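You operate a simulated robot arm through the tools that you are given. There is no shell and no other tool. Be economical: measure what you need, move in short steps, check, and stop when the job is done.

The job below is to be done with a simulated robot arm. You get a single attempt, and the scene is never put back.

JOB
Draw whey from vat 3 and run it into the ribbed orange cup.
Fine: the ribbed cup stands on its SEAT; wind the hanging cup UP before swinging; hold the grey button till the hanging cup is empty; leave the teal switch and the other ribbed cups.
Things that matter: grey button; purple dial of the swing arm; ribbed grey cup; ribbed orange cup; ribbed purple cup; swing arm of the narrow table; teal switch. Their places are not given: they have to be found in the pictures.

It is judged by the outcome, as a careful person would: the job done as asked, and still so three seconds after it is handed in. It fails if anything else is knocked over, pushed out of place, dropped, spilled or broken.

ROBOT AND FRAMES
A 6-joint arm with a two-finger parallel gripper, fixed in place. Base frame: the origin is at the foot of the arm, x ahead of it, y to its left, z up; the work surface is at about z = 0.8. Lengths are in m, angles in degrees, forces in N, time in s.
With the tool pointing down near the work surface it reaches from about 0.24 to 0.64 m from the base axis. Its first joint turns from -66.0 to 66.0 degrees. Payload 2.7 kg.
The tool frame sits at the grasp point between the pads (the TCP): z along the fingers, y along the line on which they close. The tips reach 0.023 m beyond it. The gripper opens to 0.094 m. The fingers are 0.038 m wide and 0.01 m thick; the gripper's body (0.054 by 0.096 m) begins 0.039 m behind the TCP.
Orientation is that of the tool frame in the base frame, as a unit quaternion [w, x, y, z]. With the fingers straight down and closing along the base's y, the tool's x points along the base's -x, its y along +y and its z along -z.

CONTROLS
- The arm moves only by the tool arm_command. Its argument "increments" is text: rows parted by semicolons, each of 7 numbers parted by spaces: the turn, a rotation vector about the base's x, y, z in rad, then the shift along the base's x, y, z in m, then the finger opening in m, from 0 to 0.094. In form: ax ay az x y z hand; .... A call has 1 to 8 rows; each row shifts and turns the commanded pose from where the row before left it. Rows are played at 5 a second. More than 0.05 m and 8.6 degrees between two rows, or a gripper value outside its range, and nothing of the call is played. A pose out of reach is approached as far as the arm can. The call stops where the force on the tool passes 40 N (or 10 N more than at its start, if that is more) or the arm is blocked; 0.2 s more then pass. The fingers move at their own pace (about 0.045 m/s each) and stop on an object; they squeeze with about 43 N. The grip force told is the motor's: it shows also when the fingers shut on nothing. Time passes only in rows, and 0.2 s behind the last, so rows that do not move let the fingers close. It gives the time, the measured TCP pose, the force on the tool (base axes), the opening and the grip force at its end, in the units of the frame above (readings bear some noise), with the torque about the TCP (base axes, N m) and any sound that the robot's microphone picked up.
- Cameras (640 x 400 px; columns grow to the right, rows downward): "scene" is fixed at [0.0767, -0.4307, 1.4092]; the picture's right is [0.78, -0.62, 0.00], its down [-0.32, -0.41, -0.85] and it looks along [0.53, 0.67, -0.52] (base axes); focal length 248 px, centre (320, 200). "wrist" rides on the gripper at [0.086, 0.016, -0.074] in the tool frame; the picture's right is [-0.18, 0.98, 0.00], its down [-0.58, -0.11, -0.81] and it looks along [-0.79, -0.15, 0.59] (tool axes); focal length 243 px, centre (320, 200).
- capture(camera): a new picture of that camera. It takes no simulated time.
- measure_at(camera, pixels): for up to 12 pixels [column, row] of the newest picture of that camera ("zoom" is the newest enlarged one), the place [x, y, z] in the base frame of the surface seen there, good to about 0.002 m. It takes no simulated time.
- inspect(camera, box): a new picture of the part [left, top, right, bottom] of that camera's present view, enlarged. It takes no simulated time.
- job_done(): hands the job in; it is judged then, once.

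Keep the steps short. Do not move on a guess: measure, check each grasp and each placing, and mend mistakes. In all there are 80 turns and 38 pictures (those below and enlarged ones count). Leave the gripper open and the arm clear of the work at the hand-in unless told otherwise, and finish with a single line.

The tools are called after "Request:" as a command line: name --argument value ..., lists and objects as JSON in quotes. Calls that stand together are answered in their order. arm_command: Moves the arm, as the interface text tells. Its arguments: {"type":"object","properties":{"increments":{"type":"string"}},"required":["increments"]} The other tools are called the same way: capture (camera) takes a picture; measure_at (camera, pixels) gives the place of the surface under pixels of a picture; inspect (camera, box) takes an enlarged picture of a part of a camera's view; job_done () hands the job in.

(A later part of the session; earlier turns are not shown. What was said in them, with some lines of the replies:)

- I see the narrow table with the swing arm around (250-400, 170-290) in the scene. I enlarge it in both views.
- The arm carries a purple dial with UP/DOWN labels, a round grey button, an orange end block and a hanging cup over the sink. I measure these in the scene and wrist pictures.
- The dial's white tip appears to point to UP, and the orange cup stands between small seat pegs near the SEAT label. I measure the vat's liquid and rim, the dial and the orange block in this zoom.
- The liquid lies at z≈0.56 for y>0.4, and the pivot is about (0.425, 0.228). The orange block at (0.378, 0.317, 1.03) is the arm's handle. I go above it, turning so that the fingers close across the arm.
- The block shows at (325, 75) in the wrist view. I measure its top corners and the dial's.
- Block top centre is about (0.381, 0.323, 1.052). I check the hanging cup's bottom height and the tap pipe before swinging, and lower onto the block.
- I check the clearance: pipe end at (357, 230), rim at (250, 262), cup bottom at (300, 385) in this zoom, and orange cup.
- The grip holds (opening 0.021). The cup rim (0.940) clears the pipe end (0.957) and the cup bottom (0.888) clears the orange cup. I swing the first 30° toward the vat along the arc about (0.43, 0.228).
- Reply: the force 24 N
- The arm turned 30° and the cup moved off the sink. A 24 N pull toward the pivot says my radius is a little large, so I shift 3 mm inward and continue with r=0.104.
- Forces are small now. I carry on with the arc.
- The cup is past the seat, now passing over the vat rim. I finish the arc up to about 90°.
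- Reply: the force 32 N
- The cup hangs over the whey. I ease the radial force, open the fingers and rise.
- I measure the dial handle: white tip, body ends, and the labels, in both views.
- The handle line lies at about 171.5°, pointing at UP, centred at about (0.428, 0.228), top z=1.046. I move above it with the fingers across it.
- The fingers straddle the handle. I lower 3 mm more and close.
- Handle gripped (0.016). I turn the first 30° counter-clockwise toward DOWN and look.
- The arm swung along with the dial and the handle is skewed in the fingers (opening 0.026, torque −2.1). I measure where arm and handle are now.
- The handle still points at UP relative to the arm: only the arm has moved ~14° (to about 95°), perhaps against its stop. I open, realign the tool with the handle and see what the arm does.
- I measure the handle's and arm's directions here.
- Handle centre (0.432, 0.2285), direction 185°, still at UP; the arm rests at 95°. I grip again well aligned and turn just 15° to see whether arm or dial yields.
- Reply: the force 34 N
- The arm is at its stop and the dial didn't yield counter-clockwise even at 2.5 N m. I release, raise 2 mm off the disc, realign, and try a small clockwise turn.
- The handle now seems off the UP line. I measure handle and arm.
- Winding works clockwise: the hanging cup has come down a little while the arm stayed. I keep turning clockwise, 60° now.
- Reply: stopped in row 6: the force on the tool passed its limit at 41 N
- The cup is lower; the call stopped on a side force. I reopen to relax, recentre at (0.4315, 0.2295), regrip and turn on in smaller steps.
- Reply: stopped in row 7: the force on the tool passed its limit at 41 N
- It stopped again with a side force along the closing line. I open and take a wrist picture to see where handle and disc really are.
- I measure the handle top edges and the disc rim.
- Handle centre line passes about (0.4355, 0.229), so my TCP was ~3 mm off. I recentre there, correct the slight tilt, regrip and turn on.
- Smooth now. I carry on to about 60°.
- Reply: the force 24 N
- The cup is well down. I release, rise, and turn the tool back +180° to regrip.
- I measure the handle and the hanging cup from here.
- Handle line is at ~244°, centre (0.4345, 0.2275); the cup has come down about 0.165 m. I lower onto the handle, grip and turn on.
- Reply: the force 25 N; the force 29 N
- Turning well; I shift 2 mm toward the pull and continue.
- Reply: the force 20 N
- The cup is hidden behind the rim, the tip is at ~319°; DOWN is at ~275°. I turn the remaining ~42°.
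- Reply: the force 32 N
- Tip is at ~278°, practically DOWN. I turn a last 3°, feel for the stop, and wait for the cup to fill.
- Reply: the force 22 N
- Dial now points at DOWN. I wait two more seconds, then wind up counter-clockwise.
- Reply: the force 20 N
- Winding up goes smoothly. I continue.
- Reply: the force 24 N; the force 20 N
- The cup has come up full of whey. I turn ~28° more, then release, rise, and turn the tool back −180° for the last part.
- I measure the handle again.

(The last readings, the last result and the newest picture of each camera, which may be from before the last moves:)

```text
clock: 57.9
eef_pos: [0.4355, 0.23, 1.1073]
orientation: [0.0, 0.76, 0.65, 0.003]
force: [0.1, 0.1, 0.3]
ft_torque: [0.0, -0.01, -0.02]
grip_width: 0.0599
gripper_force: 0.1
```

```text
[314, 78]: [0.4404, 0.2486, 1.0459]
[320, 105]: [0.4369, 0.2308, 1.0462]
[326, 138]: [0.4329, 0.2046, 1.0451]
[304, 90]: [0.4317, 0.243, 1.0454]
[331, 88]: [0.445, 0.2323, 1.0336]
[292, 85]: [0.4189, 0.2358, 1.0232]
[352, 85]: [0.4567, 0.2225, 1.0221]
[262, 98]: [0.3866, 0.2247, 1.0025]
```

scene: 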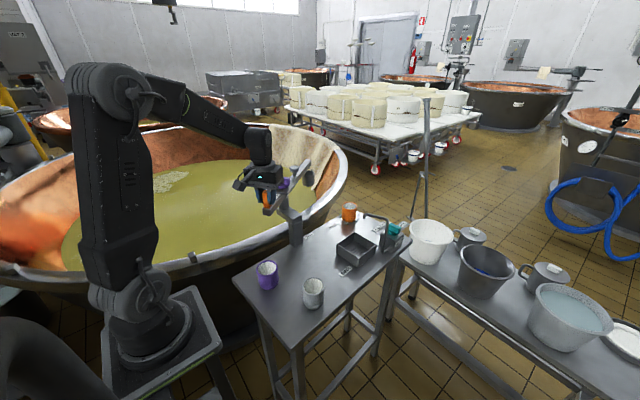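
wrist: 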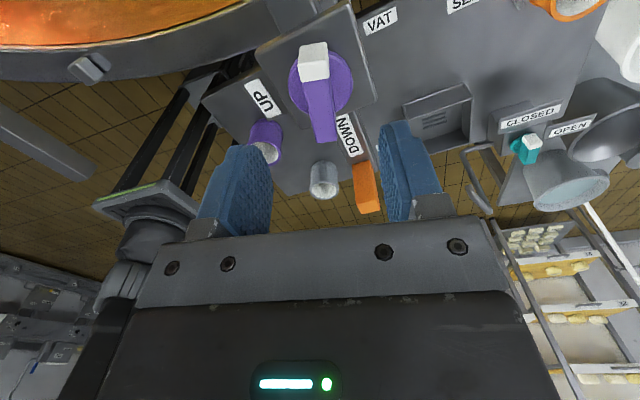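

Handle line is at ~80.5°, through (0.4365, 0.229): matches the tool. I lower, grip and wind on.

Request:
arm_command --increments "0 0 0 0.0005 -0.001 -0.02 0.06;0 0 0 0 0 -0.02 0.06;0 0 0 0 0 -0.021 0.05;0 0 0 0 0 0 0.03;0 0 0 0 0 0 0.005;0 0 0 0 0 0 0.005;0 0 0 0 0 0 0.005"

Request:
arm_command --increments "0 0 0.1 0 0 0 0.005;0 0 0.1 0 0 0 0.005;0 0 0.1 0 0 0 0.005;0 0 0.1 0 0 0 0.005;0 0 0.1 0 0 0 0.005;0 0 0.1 0 0 0 0.005;0 0 0.1 0 0 0 0.005;0 0 0.1 0 0 0 0.005"

Request:
arm_command --increments "0 0 0.1 0 0 0 0.005;0 0 0.1 0 0 0 0.005;0 0 0.1 0 0 0 0.005;0 0 0.1 0 0 0 0.005;0 0 0.1 0 0 0 0.005;0 0 0.1 0 0 0 0.005;0 0 0.1 0 0 0 0.005;0 0 0.1 0 0 0 0.005"

```text
clock: 59.5
eef_pos: [0.4375, 0.2284, 1.0459]
orientation: [-0.002, 0.759, 0.651, 0.001]
force: [-11.2, -1.4, 1.2]
ft_torque: [0.06, -0.08, -0.03]
grip_width: 0.0159
gripper_force: 44.7
```

```text
clock: 61.3
eef_pos: [0.4374, 0.2279, 1.0455]
orientation: [0.0, 0.444, 0.896, 0.002]
force: [-1.0, 0.7, -1.2]
ft_torque: [-0.7, 0.22, -0.05]
grip_width: 0.0159
gripper_force: 45.4
```

```text
clock: 63.1
eef_pos: [0.4371, 0.2285, 1.0446]
orientation: [-0.002, 0.06, 0.998, 0.0]
force: [7.7, 4.9, -0.3]
ft_torque: [-0.21, 0.49, 0.01]
grip_width: 0.0159
gripper_force: 45.0
```

12° remain to UP. I go slowly to the stop.

Request:
arm_command --increments "0 0 0.06 0 0 0 0.005;0 0 0.06 0 0 0 0.005;0 0 0.05 0 0 0 0.005;0 0 0.04 0 0 0 0.005;0 0 0.02 0 0 0 0.005;0 0 0 0 0 0 0.005"

Request:
inspect --camera "scene" --box '[210, 150, 322, 220]'

```text
clock: 64.5
eef_pos: [0.4381, 0.2286, 1.0464]
orientation: [-0.002, -0.052, 0.999, 0.001]
force: [5.0, 10.0, 1.8]
ft_torque: [0.02, 0.25, -1.93]
grip_width: 0.0162
gripper_force: 44.6
```

```text
5.71 times, centred on (266, 185) of scene
```

zoom: 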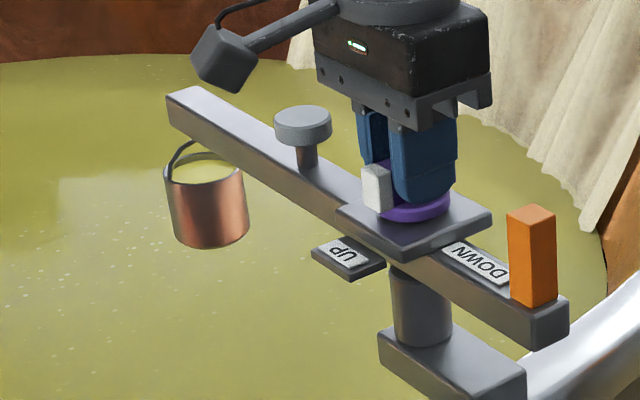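

The cup is fully UP and full, dial at its stop. From the fits, the pivot is (0.4365, 0.2285) and the block is at about (0.447, 0.121). I release and move over it, fingers across.

Request:
arm_command --increments "0 0 0 0 0 0 0.05;0 0 0 0 0 0 0.06;0 0 0 0 0 0.03 0.06;0 0 0.1 0 0 0.04 0.06;0 0 0.147 0.001 -0.012 0 0.06;0 0 0.147 0.001 -0.012 0 0.06;0 0 0.147 0.001 -0.012 0 0.06;0 0 0.147 0.001 -0.012 0 0.06"

Request:
arm_command --increments "0 0 0.147 0.001 -0.012 0 0.06;0 0 0.147 0.001 -0.012 0 0.06;0 0 0.147 0.001 -0.012 0 0.06;0 0 0.147 0.001 -0.012 0 0.06;0 0 0.147 0.001 -0.012 0 0.06;0 0 0.13 0 0 0 0.06;0 0 0 0 0 0 0.06"

Request:
capture --camera "wrist"

```text
clock: 66.3
eef_pos: [0.4396, 0.178, 1.1166]
orientation: [-0.002, -0.387, 0.922, -0.001]
force: [-1.0, -0.3, -0.4]
ft_torque: [-0.02, 0.02, -0.02]
grip_width: 0.0599
gripper_force: 0.1
```

```text
clock: 67.9
eef_pos: [0.4473, 0.1189, 1.116]
orientation: [0.002, 0.738, -0.675, 0.001]
force: [0.1, -0.8, -0.5]
ft_torque: [0.0, 0.01, 0.03]
grip_width: 0.0599
gripper_force: 0.1
```

```text
7 pictures are left
```

wrist: 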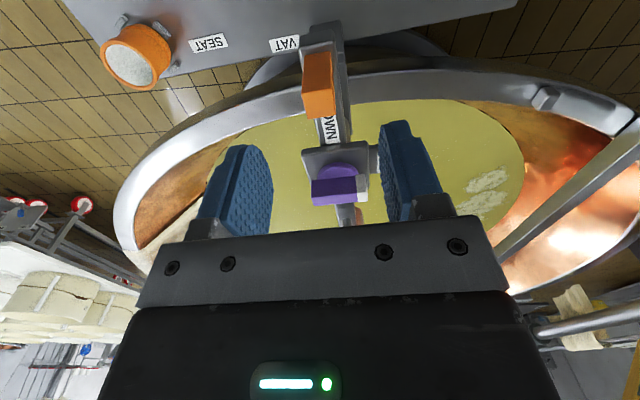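

I measure the block top and the orange cup's rim (to place the seat's direction).

Request:
measure_at --camera "wrist" --pixels '[[304, 95], [333, 93], [319, 105], [318, 70], [104, 55], [150, 80], [170, 40], [128, 25], [128, 90], [133, 62]]'

```text
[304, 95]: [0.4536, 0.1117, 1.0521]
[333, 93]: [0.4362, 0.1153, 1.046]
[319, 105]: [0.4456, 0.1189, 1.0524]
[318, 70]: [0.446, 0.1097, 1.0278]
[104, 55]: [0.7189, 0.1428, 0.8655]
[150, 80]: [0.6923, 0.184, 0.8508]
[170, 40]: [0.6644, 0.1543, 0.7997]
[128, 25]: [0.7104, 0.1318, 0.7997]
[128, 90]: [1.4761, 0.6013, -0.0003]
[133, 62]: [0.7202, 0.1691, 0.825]
```

I measure more points around the orange rim, and lower onto the block.

Request:
measure_at --camera "wrist" --pixels '[[106, 50], [112, 43], [110, 70], [120, 80], [135, 88], [152, 78], [156, 65], [150, 45], [135, 38], [155, 30], [168, 35]]'

Request:
arm_command --increments "0 0 0 -0.001 0.0005 -0.03 0.06;0 0 0 0 0 -0.03 0.06;0 0 0 0 0 -0.02 0.05;0 0 0 0 0 0 0.03;0 0 0 0 0 0 0.01;0 0 0 0 0 0 0.01;0 0 0 0 0 0 0.01"

```text
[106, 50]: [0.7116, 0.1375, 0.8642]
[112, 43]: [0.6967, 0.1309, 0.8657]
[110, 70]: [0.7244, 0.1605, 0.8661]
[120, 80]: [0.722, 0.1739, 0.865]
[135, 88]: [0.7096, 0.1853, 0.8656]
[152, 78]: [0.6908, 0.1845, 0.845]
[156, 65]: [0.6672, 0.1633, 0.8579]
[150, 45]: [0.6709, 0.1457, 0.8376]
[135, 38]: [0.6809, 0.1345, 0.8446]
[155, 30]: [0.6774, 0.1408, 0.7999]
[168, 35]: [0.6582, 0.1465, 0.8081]
```

```text
clock: 69.5
eef_pos: [0.4454, 0.1216, 1.0373]
orientation: [0.0, 0.738, -0.675, 0.001]
force: [4.2, 0.7, -5.9]
ft_torque: [0.03, -0.51, -0.14]
grip_width: 0.0209
gripper_force: 44.8
```

Seat centre is about (0.698, 0.159), i.e. −14.9° from the pivot at r=0.271, which matches the hanging cup's radius. Block is gripped (0.021). I swing gently clockwise.

Request:
arm_command --increments "0 0 -0.02 -0.0021 -0.0002 0 0.01;0 0 -0.04 -0.0043 -0.0002 0 0.01;0 0 -0.06 -0.0065 0 0 0.01;0 0 -0.06 -0.0064 0.0004 0 0.01;0 0 -0.06 -0.0064 0.0008 0 0.01;0 0 -0.06 -0.0063 0.0012 0 0.01;0 0 -0.06 -0.0063 0.0016 0 0.01;0 0 -0.06 -0.0062 0.0019 0 0.01"

Request:
arm_command --increments "0 0 -0.06 -0.0060 0.0023 0 0.01;0 0 -0.06 -0.0059 0.0027 0 0.01;0 0 -0.06 -0.0057 0.0030 0 0.01;0 0 -0.06 -0.0055 0.0034 0 0.01;0 0 -0.06 -0.0053 0.0037 0 0.01;0 0 -0.06 -0.0051 0.0040 0 0.01;0 0 -0.06 -0.0048 0.0043 0 0.01;0 0 -0.06 -0.0046 0.0046 0 0.01"

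```text
clock: 71.3
eef_pos: [0.4018, 0.1261, 1.0354]
orientation: [-0.002, -0.58, 0.814, 0.0]
force: [-0.5, -3.0, 8.6]
ft_torque: [0.19, -0.23, 0.09]
grip_width: 0.021
gripper_force: 44.6
```

```text
clock: 73.1
eef_pos: [0.3589, 0.1535, 1.0365]
orientation: [0.0, -0.371, 0.929, 0.0]
force: [6.5, 8.1, 16.5]
ft_torque: [-0.49, 0.41, 0.21]
grip_width: 0.021
gripper_force: 45.2
```

Smooth with low forces. I go on.

Request:
arm_command --increments "0 0 -0.06 -0.0043 0.0048 0 0.01;0 0 -0.06 -0.0040 0.0051 0 0.01;0 0 -0.06 -0.0037 0.0053 0 0.01;0 0 -0.06 -0.0033 0.0055 0 0.01;0 0 -0.06 -0.0030 0.0057 0 0.01;0 0 -0.06 -0.0027 0.0059 0 0.01;0 0 -0.06 -0.0023 0.0060 0 0.01;0 0 -0.06 -0.0019 0.0062 0 0.01"

Request:
arm_command --increments "0 0 -0.06 -0.0016 0.0063 0 0.01;0 0 -0.06 -0.0012 0.0063 0 0.01;0 0 -0.06 -0.0008 0.0064 0 0.01;0 0 -0.06 -0.0004 0.0064 0 0.01;0 0 -0.06 0 0.0065 0 0.01;0 0 -0.06 0.0004 0.0064 0 0.01;0 0 -0.06 0.0007 0.0064 0 0.01;0 0 -0.05 0.0009 0.0053 0 0.01"

Request:
arm_command --increments "0 0 -0.04 0.0009 0.0042 0 0.01;0 0 -0.02 0.0005 0.0021 0 0.01;0 0 0 0 0 0 0.01;0 0 0 0 0 0 0.01"

Request:
inspect --camera "scene" --box '[250, 150, 410, 250]'

```text
clock: 74.9
eef_pos: [0.3333, 0.1976, 1.0353]
orientation: [-0.002, -0.138, 0.99, 0.0]
force: [11.1, 4.7, 7.6]
ft_torque: [-0.35, -1.32, 0.16]
grip_width: 0.0211
gripper_force: 44.6
```

```text
clock: 76.7
eef_pos: [0.3307, 0.2478, 1.0359]
orientation: [-0.001, 0.097, 0.995, 0.001]
force: [20.6, -3.2, 14.4]
ft_torque: [-0.41, 0.86, 0.03]
grip_width: 0.021
gripper_force: 44.7
```

```text
clock: 77.7
eef_pos: [0.3329, 0.2546, 1.0364]
orientation: [0.0, 0.126, 0.992, 0.002]
force: [24.1, -4.3, 15.4]
ft_torque: [-0.58, 0.9, 0.02]
grip_width: 0.0208
gripper_force: 44.7
```

```text
4.00 times, centred on (330, 200) of scene
```

zoom: 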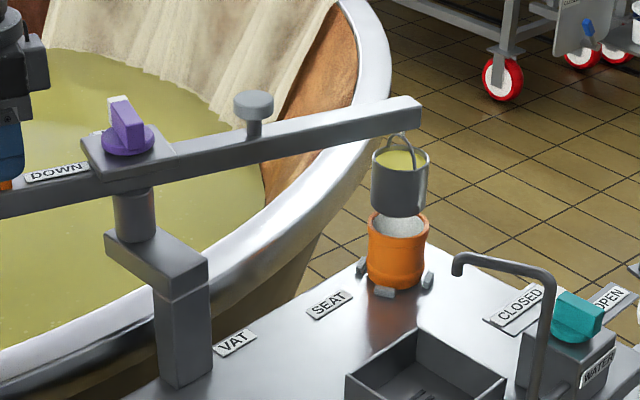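

The full cup hangs over the orange cup. I measure both for alignment, and the button.

Request:
measure_at --camera "zoom" --pixels '[[374, 165], [400, 180], [425, 165], [400, 205], [369, 225], [397, 240], [425, 225], [397, 250], [375, 200], [422, 200], [254, 97], [254, 110]]'

```text
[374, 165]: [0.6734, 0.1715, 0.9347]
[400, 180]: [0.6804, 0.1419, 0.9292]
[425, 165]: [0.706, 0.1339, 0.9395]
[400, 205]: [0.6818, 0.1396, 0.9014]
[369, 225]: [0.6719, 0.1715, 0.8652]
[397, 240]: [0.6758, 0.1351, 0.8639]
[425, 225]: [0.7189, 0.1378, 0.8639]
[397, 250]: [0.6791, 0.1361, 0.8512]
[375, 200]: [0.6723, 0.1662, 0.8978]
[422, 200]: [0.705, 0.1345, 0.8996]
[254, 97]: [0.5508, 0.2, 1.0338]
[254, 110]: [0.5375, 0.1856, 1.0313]
```

Hanging cup centre (0.697, 0.157) against orange cup (0.698, 0.159): aligned. The button's top centre is about (0.546, 0.200, 1.034). I ease, release the block, rise and move above the button with fingers shut.

Request:
arm_command --increments "0 0 0 0.002 -0.0005 0 0.01;0 0 0 0 0 0 0.05;0 0 0 0 0 0 0.06;0 0 0 0 0 0.03 0.06;0 0 0 0 0 0.04 0.06;0 0 0 0.03 -0.01 0.02 0.0;0 0 0 0.03 -0.01 0 0.0;0 0 0 0.03 -0.01 0 0.0"

Request:
arm_command --increments "0 0 0 0.03 -0.007 0 0.0;0 0 0 0.03 -0.006 0 0.0;0 0 0 0.03 -0.006 0 0.0;0 0 0 0.031 -0.005 -0.02 0.0;0 0 0 0 0 -0.03 0.0;0 0 0 0 0 0 0.0"

Request:
capture --camera "scene"

```text
clock: 79.5
eef_pos: [0.4254, 0.2229, 1.1265]
orientation: [-0.002, 0.126, 0.992, 0.0]
force: [0.6, -0.9, 0.0]
ft_torque: [-0.02, 0.0, -0.02]
grip_width: 0.0
gripper_force: 10.9
```

```text
clock: 80.9
eef_pos: [0.5438, 0.1996, 1.0764]
orientation: [-0.001, 0.125, 0.992, 0.001]
force: [-0.4, -0.5, -0.5]
ft_torque: [0.01, -0.01, 0.04]
grip_width: 0.0001
gripper_force: 42.2
```

```text
5 pictures are left
```

scene: 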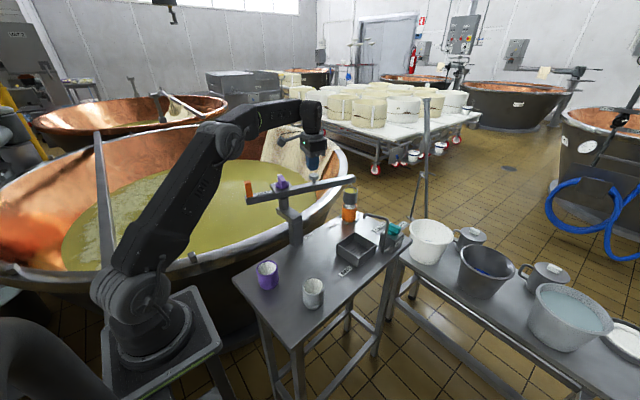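

The shut fingers are above the button (312, 180), cup still aligned. I lower to touch and press in small steps.

Request:
arm_command --increments "0 0 0 0 0 -0.01 0.0;0 0 0 0 0 -0.008 0.0;0 0 0 0 0 -0.003 0.0;0 0 0 0 0 -0.003 0.0;0 0 0 0 0 -0.002 0.0;0 0 0 0 0 0 0.0"

```text
clock: 82.3
eef_pos: [0.5449, 0.1991, 1.0499]
orientation: [-0.002, 0.125, 0.992, 0.0]
force: [0.2, -0.9, 1.7]
ft_torque: [-0.01, -0.01, 0.04]
grip_width: 0.0001
gripper_force: 42.7
```

Tips are at 1.027 with 1.7 N: probably pressing. I take an enlarged look.

Request:
inspect --camera "scene" --box '[290, 160, 370, 225]'

```text
6.15 times, centred on (330, 192) of scene
```

zoom: 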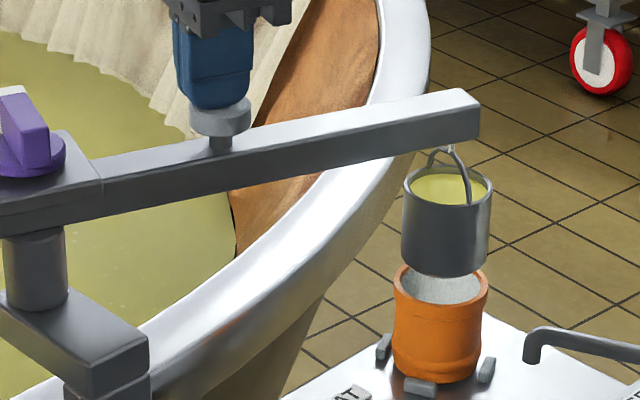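

Fingers sit on the button, partly pressed. I press further in small steps and hold.

Request:
arm_command --increments "0 0 0 0 0 -0.002 0.0;0 0 0 0 0 -0.002 0.0;0 0 0 0 0 -0.002 0.0;0 0 0 0 0 0 0.0;0 0 0 0 0 0 0.0;0 0 0 0 0 0 0.0;0 0 0 0 0 0 0.0;0 0 0 0 0 0 0.0"

```text
clock: 84.1
eef_pos: [0.5446, 0.2004, 1.0445]
orientation: [-0.002, 0.125, 0.992, 0.0]
force: [0.3, 0.8, 2.5]
ft_torque: [-0.01, -0.07, 0.01]
grip_width: 0.0
gripper_force: 42.7
heard: click
```

A click: the button is in. I hold it and wait.

Request:
arm_command --increments "0 0 0 0 0 -0.0005 0.0;0 0 0 0 0 0 0.0;0 0 0 0 0 0 0.0;0 0 0 0 0 0 0.0;0 0 0 0 0 0 0.0;0 0 0 0 0 0 0.0;0 0 0 0 0 0 0.0;0 0 0 0 0 0 0.0"

Request:
arm_command --increments "0 0 0 0 0 0 0.0;0 0 0 0 0 0 0.0;0 0 0 0 0 0 0.0;0 0 0 0 0 0 0.0;0 0 0 0 0 0 0.0;0 0 0 0 0 0 0.0;0 0 0 0 0 0 0.0;0 0 0 0 0 0 0.0"

Request:
inspect --camera "scene" --box '[290, 160, 370, 225]'

```text
clock: 85.9
eef_pos: [0.5438, 0.2011, 1.0448]
orientation: [-0.002, 0.126, 0.992, 0.001]
force: [0.8, -0.6, 2.4]
ft_torque: [-0.03, -0.06, 0.03]
grip_width: 0.0002
gripper_force: 42.4
```

```text
clock: 87.7
eef_pos: [0.5451, 0.1996, 1.0438]
orientation: [-0.002, 0.126, 0.992, 0.001]
force: [-0.4, -0.1, 2.7]
ft_torque: [-0.01, -0.07, -0.02]
grip_width: 0.0
gripper_force: 41.8
```

```text
6.15 times, centred on (330, 192) of scene
```

zoom: 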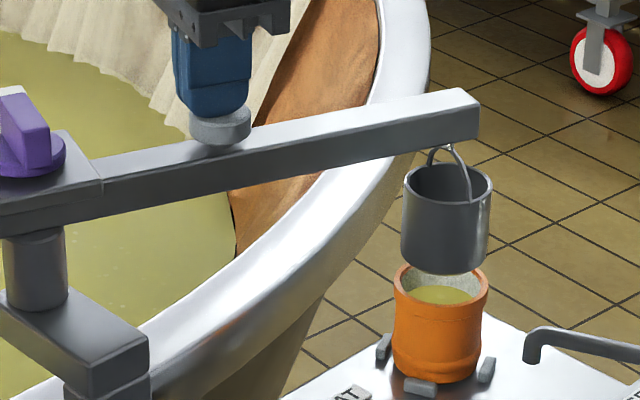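

The whey has run into the orange cup and the hanging cup looks empty. I hold a few seconds more to be sure, then lift.

Request:
arm_command --increments "0 0 0 0 0 0 0.0;0 0 0 0 0 0 0.0;0 0 0 0 0 0 0.0;0 0 0 0 0 0 0.0;0 0 0 0 0 0 0.0;0 0 0 0 0 0 0.0;0 0 0 0 0 0 0.0;0 0 0 0 0 0 0.0"

Request:
arm_command --increments "0 0 0 0 0 0 0.0;0 0 0 0 0 0 0.0;0 0 0 0 0 0 0.0;0 0 0 0 0 0 0.0;0 0 0 0 0 0 0.0;0 0 0 0 0 0 0.0;0 0 0 0 0 0 0.0;0 0 0 0 0 0 0.0"

Request:
inspect --camera "scene" --box '[325, 180, 373, 220]'

```text
clock: 89.5
eef_pos: [0.545, 0.2002, 1.0442]
orientation: [-0.002, 0.126, 0.992, 0.001]
force: [0.7, 0.0, 2.9]
ft_torque: [0.0, -0.05, -0.02]
grip_width: 0.0
gripper_force: 42.4
```

```text
clock: 91.3
eef_pos: [0.5443, 0.2008, 1.0436]
orientation: [-0.002, 0.125, 0.992, 0.001]
force: [-0.3, -0.1, 2.0]
ft_torque: [-0.01, -0.04, -0.01]
grip_width: 0.0
gripper_force: 42.3
```

```text
10.00 times, centred on (349, 200) of scene
```

zoom: 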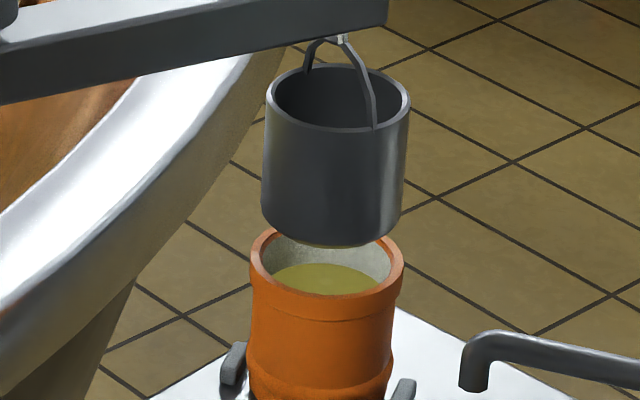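

The hanging cup is empty and the orange cup holds the whey on its seat. I lift off the button, back away and open.

Request:
arm_command --increments "0 0 0 0 0 0.01 0.0;0 0 0 0 0 0.02 0.0;0 0 0 0 0 0.04 0.0;0 0 0 0 0 0.05 0.03;0 0 0 0 0 0.05 0.09;0 0 0 -0.03 0 0.03 0.09;0 0 0 -0.04 0 0 0.09;0 0 0 -0.04 0 0 0.09"

Request:
capture --camera "scene"

```text
clock: 93.1
eef_pos: [0.4155, 0.1912, 1.2196]
orientation: [-0.001, 0.126, 0.992, 0.0]
force: [-0.4, 0.3, -0.4]
ft_torque: [0.0, -0.01, 0.01]
grip_width: 0.0902
gripper_force: 0.0
out of reach, approached as far as the arm can: row 4, 5
```

```text
1 pictures are left
```

scene: 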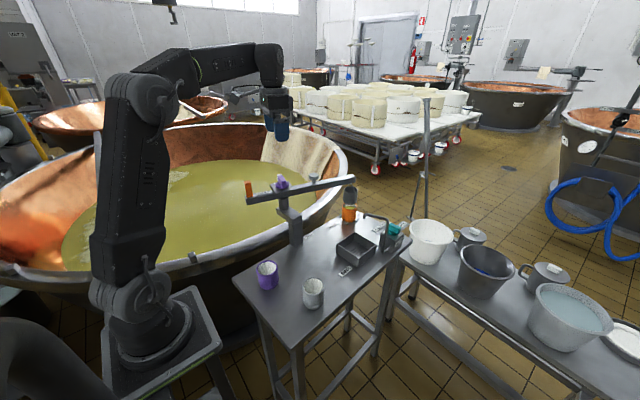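

Everything stands in place, the gripper is open and the arm is clear. I hand in.

Request:
job_done

```text
The job is handed in.
```

The whey was drawn from the vat the swing arm reaches (I read no number on it) and run into the ribbed orange cup on its seat, and the hanging cup was emptied and left wound up.
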